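You operate a simulated robot arm through the tools that you are given. There is no shell and no other tool. Be economical: measure what you need, move in short steps, check, and stop when the job is done.

You are at the controls of a simulated robot arm. One attempt, no reset.

Task
Close the steel drawer.

Only the result counts: the job must be done as asked and must still hold three seconds after the hand-in. Knocking over, shifting, dropping, spilling or breaking anything else fails it.

Robot
A 6-joint arm with a two-finger parallel gripper, fixed in place. Base frame: the origin is at the foot of the arm, x ahead of it, y to its left, z up. Readings come in mm, rad, newtons and seconds.
With the tool pointing down near the work surface it reaches from about 260 to 680 mm from the base axis. Its first joint turns from -1.152 to 1.152 rad. Payload 2.9 kg.
The tool frame sits at the grasp point between the pads (the TCP): z along the fingers, y along the line on which they close. The tips reach 30 mm beyond it. The gripper opens to 110 mm. The fingers are 20 mm wide and 10 mm thick; the gripper's body (48 by 112 mm) begins 55 mm behind the TCP.
Orientation is that of the tool frame in the base frame, as a unit quaternion [x, y, z, w]. With the fingers straight down and closing along the base's y, the tool's x points along the base's -x, its y along +y and its z along -z.

Tools
- The arm moves only by the tool servo_tool. Its argument "steps" is a list of rows, each an object (a shift or turn left out is 0, a gripper value left out holds the last) with "rot": the turn, a rotation vector about the tool's x, y, z in units of 8 degrees (1.0 is 8 degrees), a list of three; "travel": the shift along the tool's x, y, z in units of 20 mm (1.0 is 20 mm), a list of three; "gripper": the gripper command, from -1 (shut) to 1 (fully open), values between in proportion. In form: [{"rot": [wx, wy, wz], "travel": [dx, dy, dz], "gripper": gripper}, ...]. A call has 1 to 20 rows; each row shifts and turns the commanded pose from where the row before left it, along the tool's axes as they then stand. A call with a number of a shift or a turn outside -1 to 1 is refused whole. A row lasts 0.2 s, in which the tool goes at most 50 mm and 0.15 rad; a call with a longer step from one row to the next is refused whole, and so is a gripper value outside its range. A pose out of reach is approached as far as the arm can. The call stops where the force on the tool passes 40 N (or 10 N more than at its start, if that is more) or the arm is blocked; 0.2 s more then pass. Each finger travels about 108 mm/s and halts on what it meets, pressing with about 43 N; the grip force reading is that of the motor and also rises with nothing between the fingers. The clock runs only during rows and for 0.2 s after the last one: add rows that do not move to give the fingers time. It gives the time, the measured TCP pose, the force on the tool (base axes), the opening and the grip force at its end, in the units of the frame above (readings bear some noise), and new pictures: "show" is both (left out), scene, wrist or none.
- Cameras (640 x 400 px; columns grow to the right, rows downward): "scene" is fixed at [58.2, 425.2, 1374.3]; the picture's right is [-0.90, -0.43, 0.00], its down [-0.28, 0.60, -0.75] and it looks along [0.32, -0.68, -0.66] (base axes); focal length 362 px, centre (320, 200). "wrist" rides on the gripper at [-36, 0, -57] in the tool frame; the picture's right is [0.00, -1.00, 0.00], its down [0.97, 0.00, -0.24] and it looks along [0.24, 0.00, 0.97] (tool axes); focal length 218 px, centre (320, 200).
- probe_pixels(camera, pixels): for up to 12 pixels [column, row] of the newest picture of that camera ("zoom" is the newest enlarged one), the place [x, y, z] in the base frame of the surface seen there, good to about 3 mm. The clock stands still meanwhile.
- inspect(camera, box): a new picture of the part [left, top, right, bottom] of that camera's present view, enlarged. The clock stands still meanwhile.
- close_job(): hands the job in; it is judged then, once.

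Keep the steps short. Do not move on a guess: measure, check each grasp and each placing, and mend mistakes. In all there are 60 turns and 120 pictures (those below and enlarged ones count). Leave the gripper open and the arm clear of the work at the hand-in unless told otherwise, and finish with a single line.

The tools are called as a command line: name --argument value ..., lists and objects as JSON in quotes. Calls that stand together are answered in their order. servo_tool: Moves the arm, as the interface text tells. Its arguments: {"type":"object","properties":{"steps":{"type":"array","items":{"type":"object","properties":{"rot":{"type":"array","items":{"type":"number"}},"travel":{"type":"array","items":{"type":"number"}},"gripper":{"type":"number"}}}},"show":{"type":"string","enum":["both","scene","wrist","none"]}},"required":["steps"]} The other tools are called the same way: probe_pixels (camera, pixels) gives the place of the surface under pixels of a picture; inspect (camera, box) takes an enlarged picture of a part of a camera's view; close_job () hands the job in.

At the start:

```text
t: 0.0
tool_pos: [326.5, -230.6, 951.7]
ee_rot: [0.0, 1.0, 0.0, 0.0]
force: [1.1, 0.1, 0.0]
opening: 110.0
grasp_force: 0.0
```

scene: 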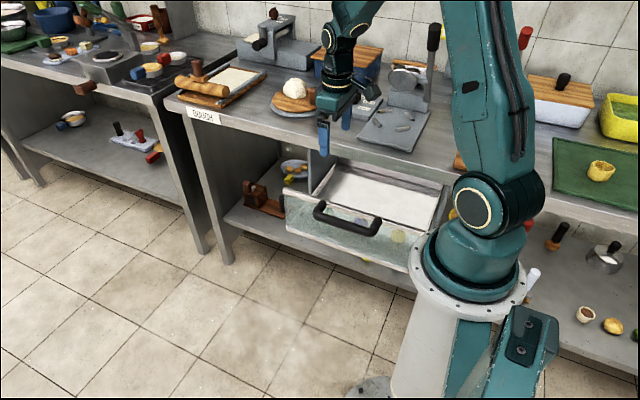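
wrist: 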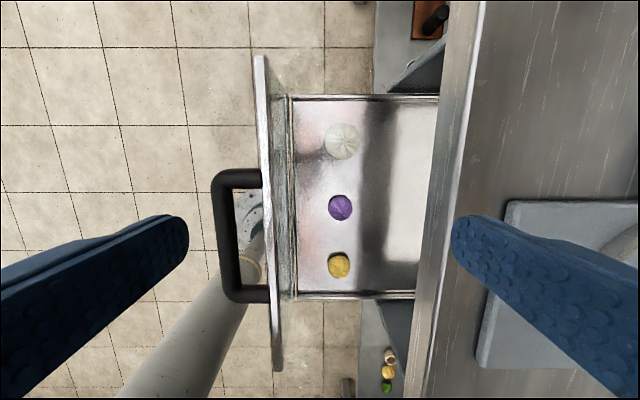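

The drawer stands open toward +y, with its handle at about (235,235) in the wrist picture. I'll probe the drawer front, handle and counter edge.

probe_pixels --camera "wrist" --pixels '[[262, 70], [264, 150], [270, 230], [276, 340], [222, 200], [228, 270], [240, 176], [340, 140], [292, 200], [420, 200], [465, 100], [430, 300]]'

probe_pixels --camera "scene" --pixels '[[287, 197], [290, 225], [408, 240], [345, 225], [318, 210], [378, 228], [350, 255], [330, 165], [440, 195], [324, 152], [245, 140], [430, 185]]'

inspect --camera "scene" --box '[230, 120, 470, 290]'

```text
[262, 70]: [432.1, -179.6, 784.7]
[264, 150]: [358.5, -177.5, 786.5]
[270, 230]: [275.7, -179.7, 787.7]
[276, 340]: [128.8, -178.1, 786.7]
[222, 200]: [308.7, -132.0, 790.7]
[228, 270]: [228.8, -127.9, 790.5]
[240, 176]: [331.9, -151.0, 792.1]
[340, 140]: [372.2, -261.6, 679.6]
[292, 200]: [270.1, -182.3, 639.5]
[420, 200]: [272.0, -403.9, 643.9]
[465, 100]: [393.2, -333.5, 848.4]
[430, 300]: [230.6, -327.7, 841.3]
```

```text
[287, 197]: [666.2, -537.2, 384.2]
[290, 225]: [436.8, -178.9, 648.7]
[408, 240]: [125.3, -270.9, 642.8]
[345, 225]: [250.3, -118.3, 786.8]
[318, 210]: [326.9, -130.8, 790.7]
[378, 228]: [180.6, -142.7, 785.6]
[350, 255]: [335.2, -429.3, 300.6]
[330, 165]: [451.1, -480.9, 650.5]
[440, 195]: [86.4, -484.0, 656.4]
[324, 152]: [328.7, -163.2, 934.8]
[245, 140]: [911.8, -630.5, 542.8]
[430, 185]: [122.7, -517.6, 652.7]
```

```text
2.35 times, centred on (350, 205) of scene
```

zoom: 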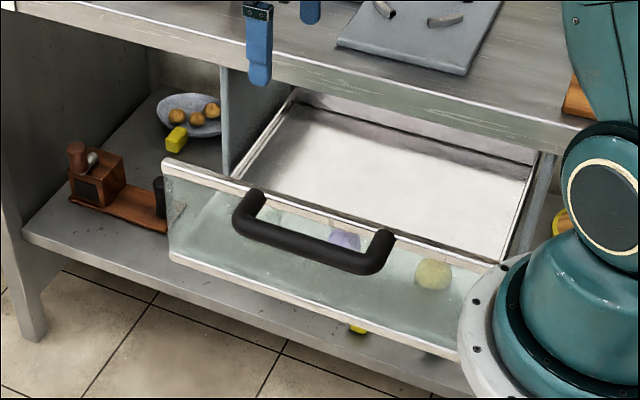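

The front panel is at y≈-179, x 125..437, with its top at z≈787. The handle bar is at y≈-130, z≈790, x≈205..335. The drawer closes toward -y. At the present height, I'll move the tool back to about (270,-90), then turn it 90° so the narrow side of the body faces the counter, and half-close the gripper.

servo_tool --steps '[{"travel": [0.4, 1, 0], "gripper": 0}, {"travel": [0.4, 1, 0]}, {"travel": [0.4, 1, 0]}, {"travel": [0.4, 1, 0]}, {"travel": [0.4, 1, 0]}, {"travel": [0.4, 1, 0]}, {"travel": [0.4, 1, 0]}, {"rot": [0, 0, -0.9375]}, {"rot": [0, 0, -0.9375]}, {"rot": [0, 0, -0.9375]}, {"rot": [0, 0, -0.9375]}, {"rot": [0, 0, -0.9375]}, {"rot": [0, 0, -0.9375]}, {"rot": [0, 0, -0.9375]}, {"rot": [0, 0, -0.9375]}, {"rot": [0, 0, -0.9375]}, {"rot": [0, 0, -0.9375]}, {"rot": [0, 0, -0.9375]}, {"rot": [0, 0, -0.9375]}]'

```text
t: 4.0
tool_pos: [270.3, -91.3, 952.2]
ee_rot: [0.709, -0.706, -0.001, 0.0]
force: [0.8, 0.0, 0.9]
opening: 54.9
grasp_force: 0.1
```

scene: 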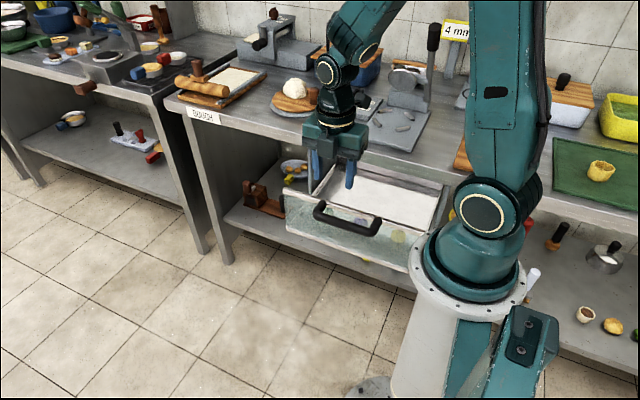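
wrist: 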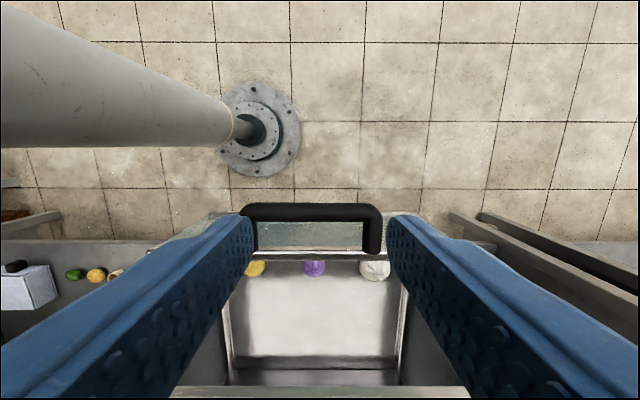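

The turn is done and the handle shows at about (310,212), centred between the fingers. I'll check its outer edge and the counter edge before lowering.

probe_pixels --camera "wrist" --pixels '[[255, 206], [310, 206], [310, 215], [370, 206], [380, 240], [310, 254], [310, 398], [420, 392]]'

probe_pixels --camera "scene" --pixels '[[250, 130], [280, 140], [400, 160], [420, 165], [400, 172], [290, 72]]'

```text
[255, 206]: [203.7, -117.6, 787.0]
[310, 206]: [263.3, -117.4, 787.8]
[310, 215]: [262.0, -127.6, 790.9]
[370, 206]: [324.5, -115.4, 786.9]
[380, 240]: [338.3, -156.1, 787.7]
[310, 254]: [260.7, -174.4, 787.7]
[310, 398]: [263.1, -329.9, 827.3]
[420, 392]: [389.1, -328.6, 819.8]
```

```text
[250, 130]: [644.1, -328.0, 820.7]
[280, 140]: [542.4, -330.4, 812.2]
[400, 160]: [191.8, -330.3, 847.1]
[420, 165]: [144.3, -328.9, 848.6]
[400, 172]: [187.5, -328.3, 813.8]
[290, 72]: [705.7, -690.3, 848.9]
```

The bar's outer face is at y≈-115, z 772..791, x 204..338, and the counter edge is at y≈-330. The finger faces will be at y≈-101, which clears the bar by 14 mm. I'll lower to z≈790.

servo_tool --steps '[{"travel": [0, 0, 0.9]}, {"travel": [0, 0, 0.9]}, {"travel": [0, 0, 0.9]}, {"travel": [0, 0, 0.9]}, {"travel": [0, 0, 0.9]}, {"travel": [0, 0, 0.9]}, {"travel": [0, 0, 0.9]}, {"travel": [0, 0, 0.9]}, {"travel": [0, 0, 0.9]}]'

```text
t: 6.0
tool_pos: [271.2, -89.4, 790.2]
ee_rot: [-0.707, 0.707, 0.0, -0.001]
force: [-0.3, 0.2, 0.8]
opening: 55.2
grasp_force: 0.0
```

scene: 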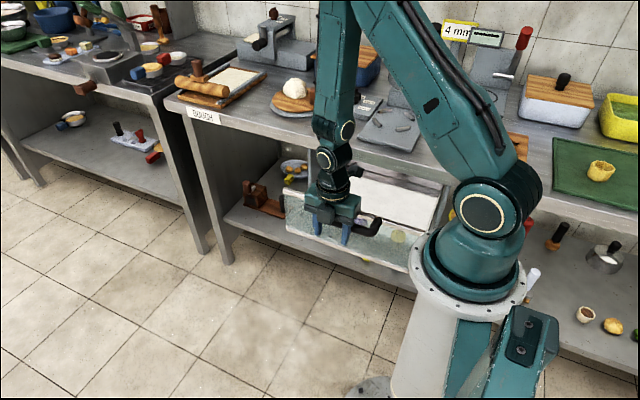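
wrist: 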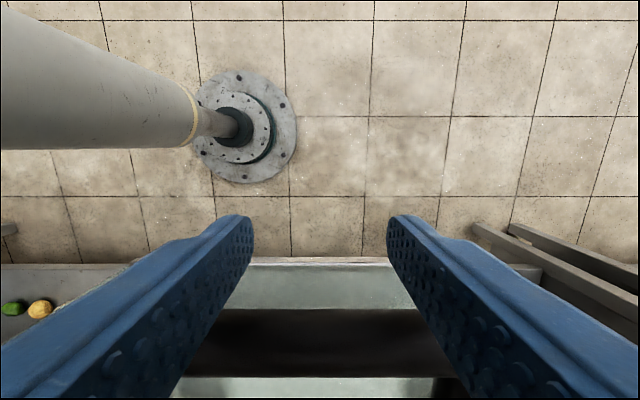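

The fingers are in front of the bar, which shows as a dark band at row 340, and nothing is touching. I'll push gently along -y for 70 mm and check.

servo_tool --steps '[{"travel": [0.4, 0, 0]}, {"travel": [0.4, 0, 0]}, {"travel": [0.4, 0, 0]}, {"travel": [0.4, 0, 0]}, {"travel": [0.4, 0, 0]}, {"travel": [0.4, 0, 0]}, {"travel": [0.4, 0, 0]}, {"travel": [0.4, 0, 0]}, {"travel": [0.3, 0, 0]}]'

```text
t: 8.0
tool_pos: [271.2, -160.1, 791.1]
ee_rot: [0.707, -0.707, 0.0, 0.0]
force: [-0.7, 2.9, 0.6]
opening: 54.8
grasp_force: 0.0
```

scene: 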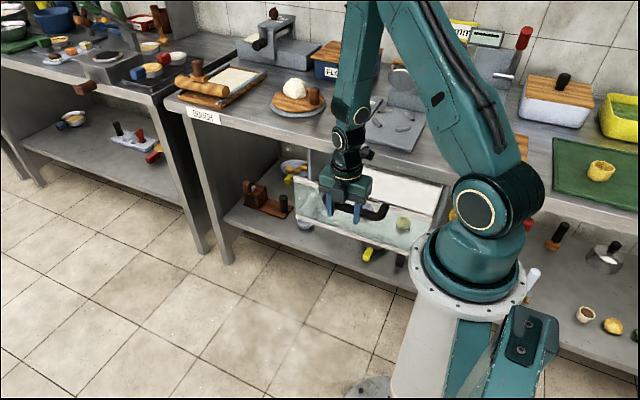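
wrist: 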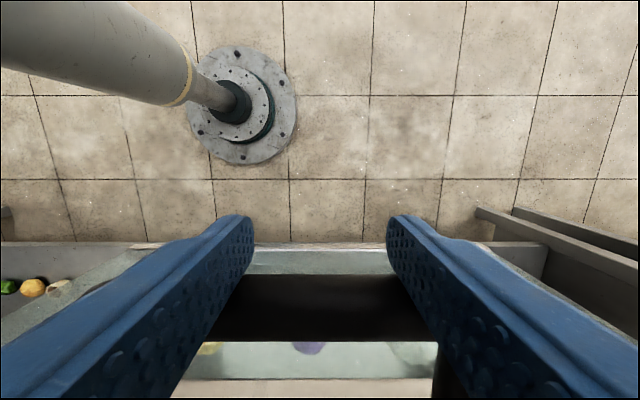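

The drawer slides freely at about 3 N. Before continuing, I'll look closely for anything in its path.

inspect --camera "scene" --box '[230, 130, 470, 280]'

probe_pixels --camera "scene" --pixels '[[283, 203], [303, 224], [368, 254], [402, 224], [322, 175], [309, 160], [302, 180], [440, 190], [404, 260]]'

```text
2.67 times, centred on (350, 205) of scene
```

zoom: 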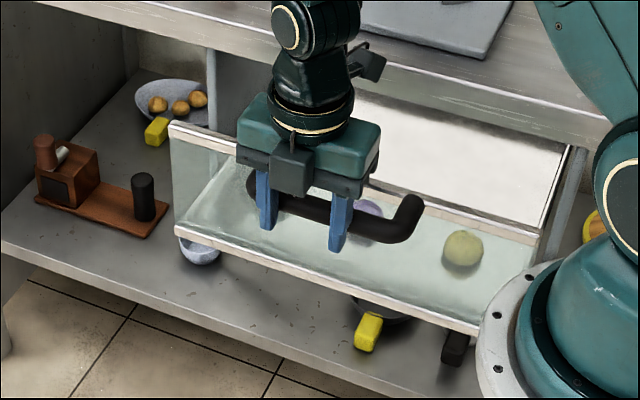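

```text
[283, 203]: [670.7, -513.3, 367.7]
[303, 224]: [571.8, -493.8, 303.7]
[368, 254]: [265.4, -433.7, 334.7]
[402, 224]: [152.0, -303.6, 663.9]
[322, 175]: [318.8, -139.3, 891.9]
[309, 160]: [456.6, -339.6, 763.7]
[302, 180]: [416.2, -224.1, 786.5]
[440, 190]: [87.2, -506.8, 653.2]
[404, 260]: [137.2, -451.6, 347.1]
```

The path is clear, since the other items sit at z≈300–370, well below. I'll push 80 mm more.

servo_tool --steps '[{"travel": [0.4, 0, 0]}, {"travel": [0.4, 0, 0]}, {"travel": [0.4, 0, 0]}, {"travel": [0.4, 0, 0]}, {"travel": [0.4, 0, 0]}, {"travel": [0.4, 0, 0]}, {"travel": [0.4, 0, 0]}, {"travel": [0.4, 0, 0]}, {"travel": [0.4, 0, 0]}, {"travel": [0.4, 0, 0]}]'

```text
t: 10.2
tool_pos: [271.8, -241.2, 789.8]
ee_rot: [0.707, -0.707, 0.001, 0.0]
force: [-0.3, 2.6, 1.6]
opening: 55.0
grasp_force: 0.5
```

scene: 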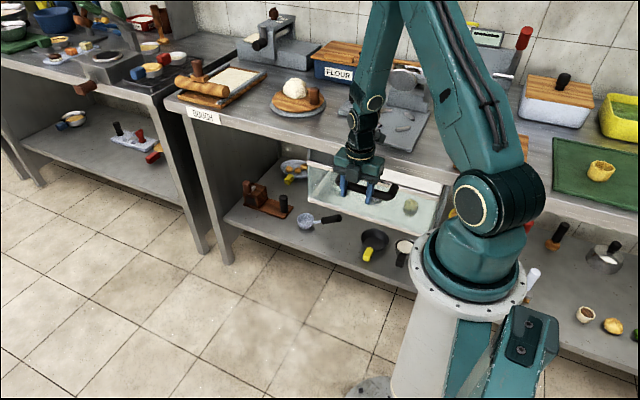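
wrist: 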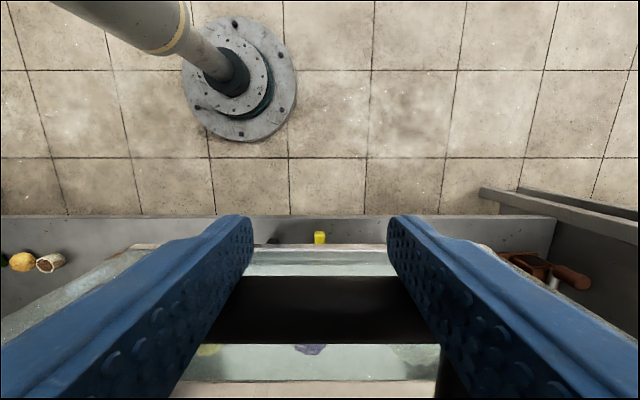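

The front is now at about y≈-315 and still sliding at 2.6 N. I'll continue in smaller rows until it stops.

servo_tool --steps '[{"travel": [0.25, 0, 0]}, {"travel": [0.25, 0, 0]}, {"travel": [0.25, 0, 0]}, {"travel": [0.25, 0, 0]}, {"travel": [0.25, 0, 0]}, {"travel": [0.25, 0, 0]}]'

```text
t: 11.6
tool_pos: [270.7, -271.2, 789.6]
ee_rot: [-0.707, 0.707, 0.0, 0.0]
force: [0.1, 2.4, -0.1]
opening: 54.8
grasp_force: 0.1
```

scene: 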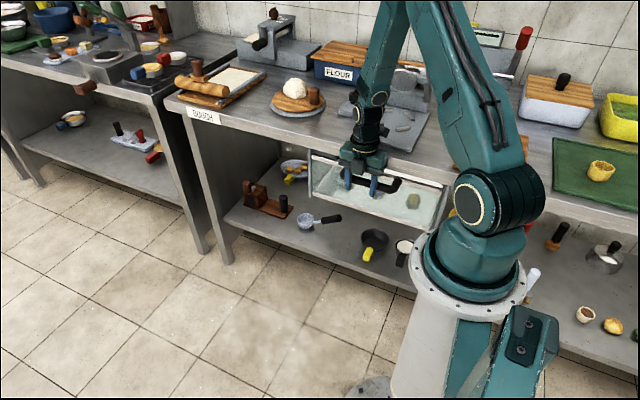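
wrist: 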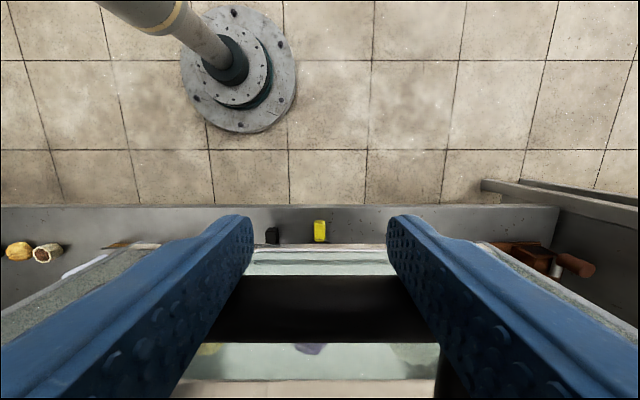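

It's still sliding. I'll measure where the panel is relative to the counter and dividers.

inspect --camera "scene" --box '[270, 120, 480, 250]'

probe_pixels --camera "scene" --pixels '[[325, 160], [314, 180], [318, 192], [310, 160], [309, 185], [410, 195], [430, 222], [443, 200], [300, 147], [386, 188]]'

```text
3.05 times, centred on (375, 185) of scene
```

zoom: 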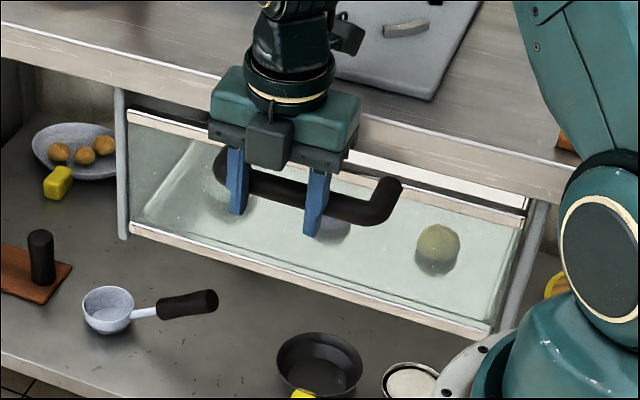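

```text
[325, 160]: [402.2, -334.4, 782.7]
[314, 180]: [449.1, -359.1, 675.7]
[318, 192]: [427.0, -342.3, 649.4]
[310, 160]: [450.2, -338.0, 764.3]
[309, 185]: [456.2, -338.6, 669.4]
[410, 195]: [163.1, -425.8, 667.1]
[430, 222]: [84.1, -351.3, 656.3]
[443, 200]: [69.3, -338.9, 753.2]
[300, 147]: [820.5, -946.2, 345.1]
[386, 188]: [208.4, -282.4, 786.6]
```

The panel (y≈-340) is about flush with the dividers (y≈-338), but there's no stop yet. I'll push on in 3 mm rows until resistance rises. The gripper body still has about 35 mm to the counter edge.

servo_tool --steps '[{"travel": [0.15, 0, 0]}, {"travel": [0.15, 0, 0]}, {"travel": [0.15, 0, 0]}, {"travel": [0.15, 0, 0]}, {"travel": [0.15, 0, 0]}]'

```text
t: 12.9
tool_pos: [271.4, -279.1, 790.1]
ee_rot: [0.71, -0.705, -0.008, -0.005]
force: [-0.5, 2.9, 0.3]
opening: 54.8
grasp_force: 0.1
stopped in row 5: the force on the tool passed its limit (the readings are from after the stop); the commanded pose is now the measured one
```

scene: 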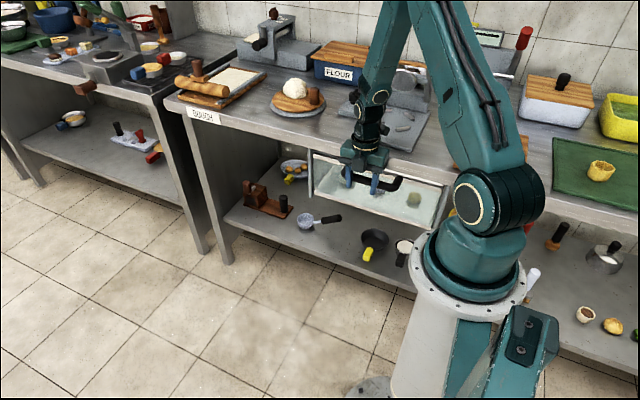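
wrist: 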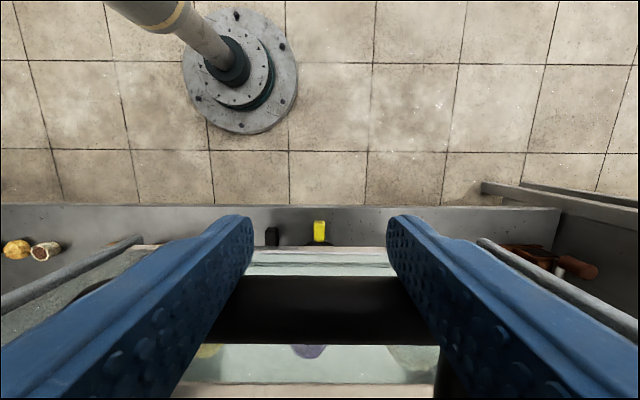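

The force passed its limit at y≈-280. I need to know whether that's the drawer's end stop or the hand touching something.

inspect --camera "scene" --box '[290, 80, 470, 250]'

probe_pixels --camera "scene" --pixels '[[325, 162], [318, 160], [320, 194], [340, 201], [310, 160], [309, 185], [400, 178], [430, 185], [443, 200], [386, 188], [396, 185], [390, 178]]'

```text
2.35 times, centred on (380, 165) of scene
```

zoom: 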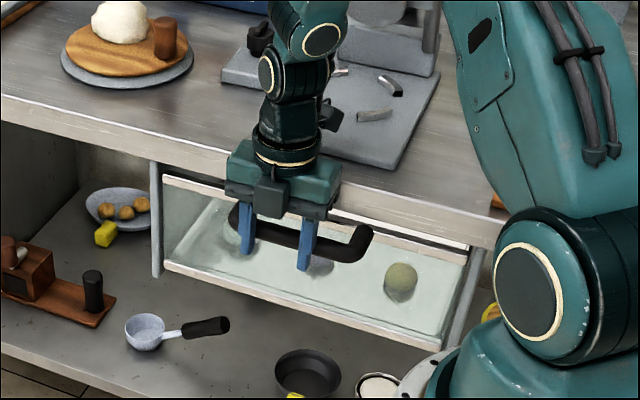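

```text
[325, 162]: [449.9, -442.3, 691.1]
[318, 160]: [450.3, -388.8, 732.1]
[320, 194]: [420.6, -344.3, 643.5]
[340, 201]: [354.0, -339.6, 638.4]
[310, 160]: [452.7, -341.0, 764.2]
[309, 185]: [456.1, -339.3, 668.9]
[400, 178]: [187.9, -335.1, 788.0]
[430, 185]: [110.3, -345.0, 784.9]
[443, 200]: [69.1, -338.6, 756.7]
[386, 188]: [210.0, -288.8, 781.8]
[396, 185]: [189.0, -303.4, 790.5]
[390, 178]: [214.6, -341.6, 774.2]
```

The hand is clear of the counter. The panel is square and slightly recessed (y≈-344 at both ends), so this looks like the end stop. I'll press once more in tiny rows to confirm it's firm and that no soft resistance is left.

servo_tool --steps '[{"travel": [0.1, 0, 0]}, {"travel": [0.1, 0, 0]}, {"travel": [0.1, 0, 0]}, {"travel": [0.1, 0, 0]}, {"travel": [0.1, 0, 0]}]' --show "none"

```text
t: 13.8
tool_pos: [271.9, -280.2, 790.3]
ee_rot: [0.711, -0.703, -0.012, -0.01]
force: [1.0, 4.8, 0.0]
opening: 54.5
grasp_force: 0.0
stopped in row 4: the force on the tool passed its limit (the readings are from after the stop); the commanded pose is now the measured one
```

It's a firm stop at the same place (y≈-280). I'll back off 40 mm along +y and see whether the drawer stays.

servo_tool --steps '[{"travel": [-0.2, 0, 0]}, {"travel": [-0.4, 0, 0]}, {"travel": [-0.5, 0, 0]}, {"travel": [-0.5, 0, 0]}, {"travel": [-0.5, 0, 0]}, {}, {}, {}, {}, {}]'

```text
t: 16.0
tool_pos: [272.3, -238.9, 789.7]
ee_rot: [0.712, -0.702, -0.012, -0.009]
force: [-0.4, -0.2, -0.7]
opening: 54.9
grasp_force: 0.1
```

scene: 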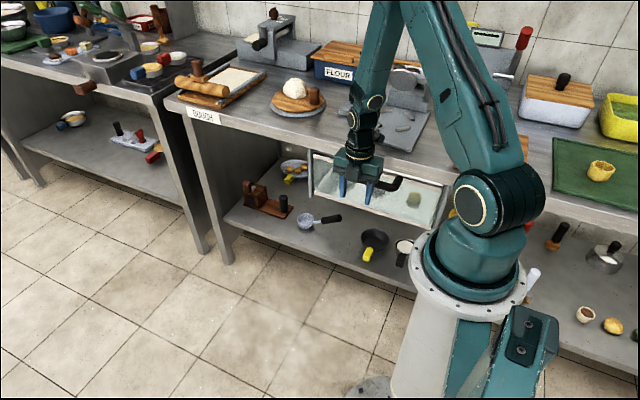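
wrist: 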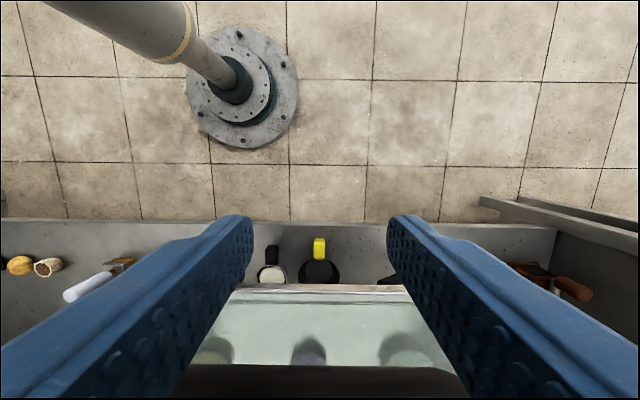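

The drawer stayed put: the handle is in the same place in the scene picture, at about (390,185). I'll back off further, raise the arm and open the gripper.

servo_tool --steps '[{"travel": [-1, 0, 0]}, {"travel": [-1, 0, 0]}, {"travel": [-1, 0, 0]}, {"travel": [-1, 0, 0]}, {"travel": [-1, 0, 0]}, {"travel": [-1, 0, 0]}, {"travel": [0, 0, -1], "gripper": 1}, {"travel": [0, 0, -1]}, {"travel": [0, 0, -1]}, {"travel": [0, 0, -1]}, {"travel": [0, 0, -1]}, {"travel": [0, 0, -1]}, {"travel": [0, 0, -1]}, {}, {}, {}, {}, {}]'

inspect --camera "scene" --box '[290, 110, 470, 240]'

probe_pixels --camera "scene" --pixels '[[340, 201], [360, 209], [386, 188], [400, 178], [360, 175], [310, 160]]'

```text
t: 19.8
tool_pos: [269.2, -124.0, 933.5]
ee_rot: [0.711, -0.703, -0.012, -0.01]
force: [0.1, 0.1, 0.3]
opening: 109.8
grasp_force: 0.1
```

scene: 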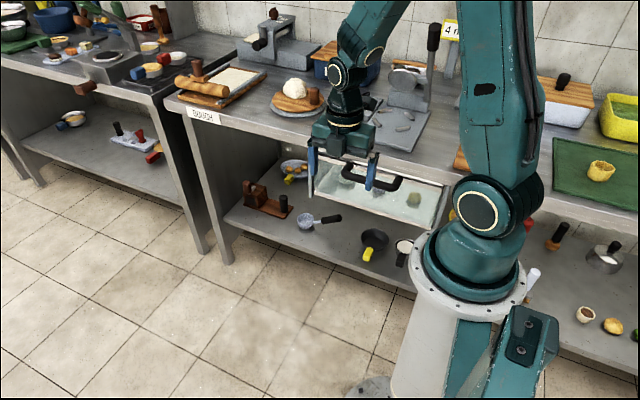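
wrist: 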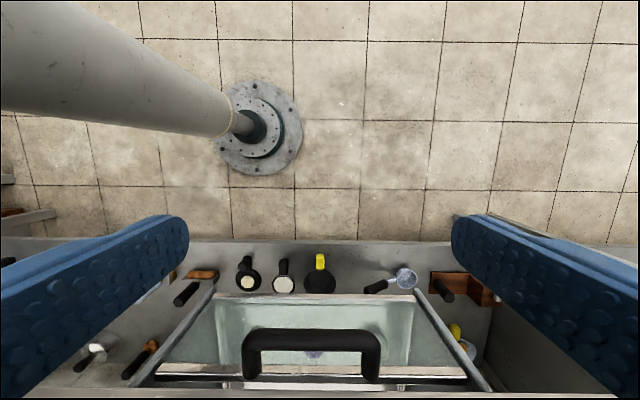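

```text
3.08 times, centred on (380, 175) of scene
```

zoom: 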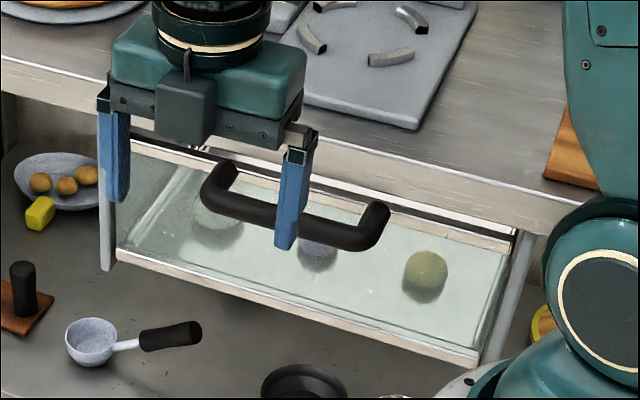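

```text
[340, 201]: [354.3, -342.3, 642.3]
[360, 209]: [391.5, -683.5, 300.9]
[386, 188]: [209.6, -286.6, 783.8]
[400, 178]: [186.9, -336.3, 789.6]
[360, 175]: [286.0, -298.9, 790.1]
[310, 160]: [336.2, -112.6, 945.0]
```

The panel is flush with the dividers and the handle hasn't moved since the end stop. The contents and surroundings are undisturbed, and the arm is clear with the gripper open, so I'll hand in.

close_job

```text
The job is handed in.
```

The steel drawer is closed: I pushed it to a firm end stop with its front about flush with the frame, nothing else was disturbed, and the arm is clear with the gripper open.
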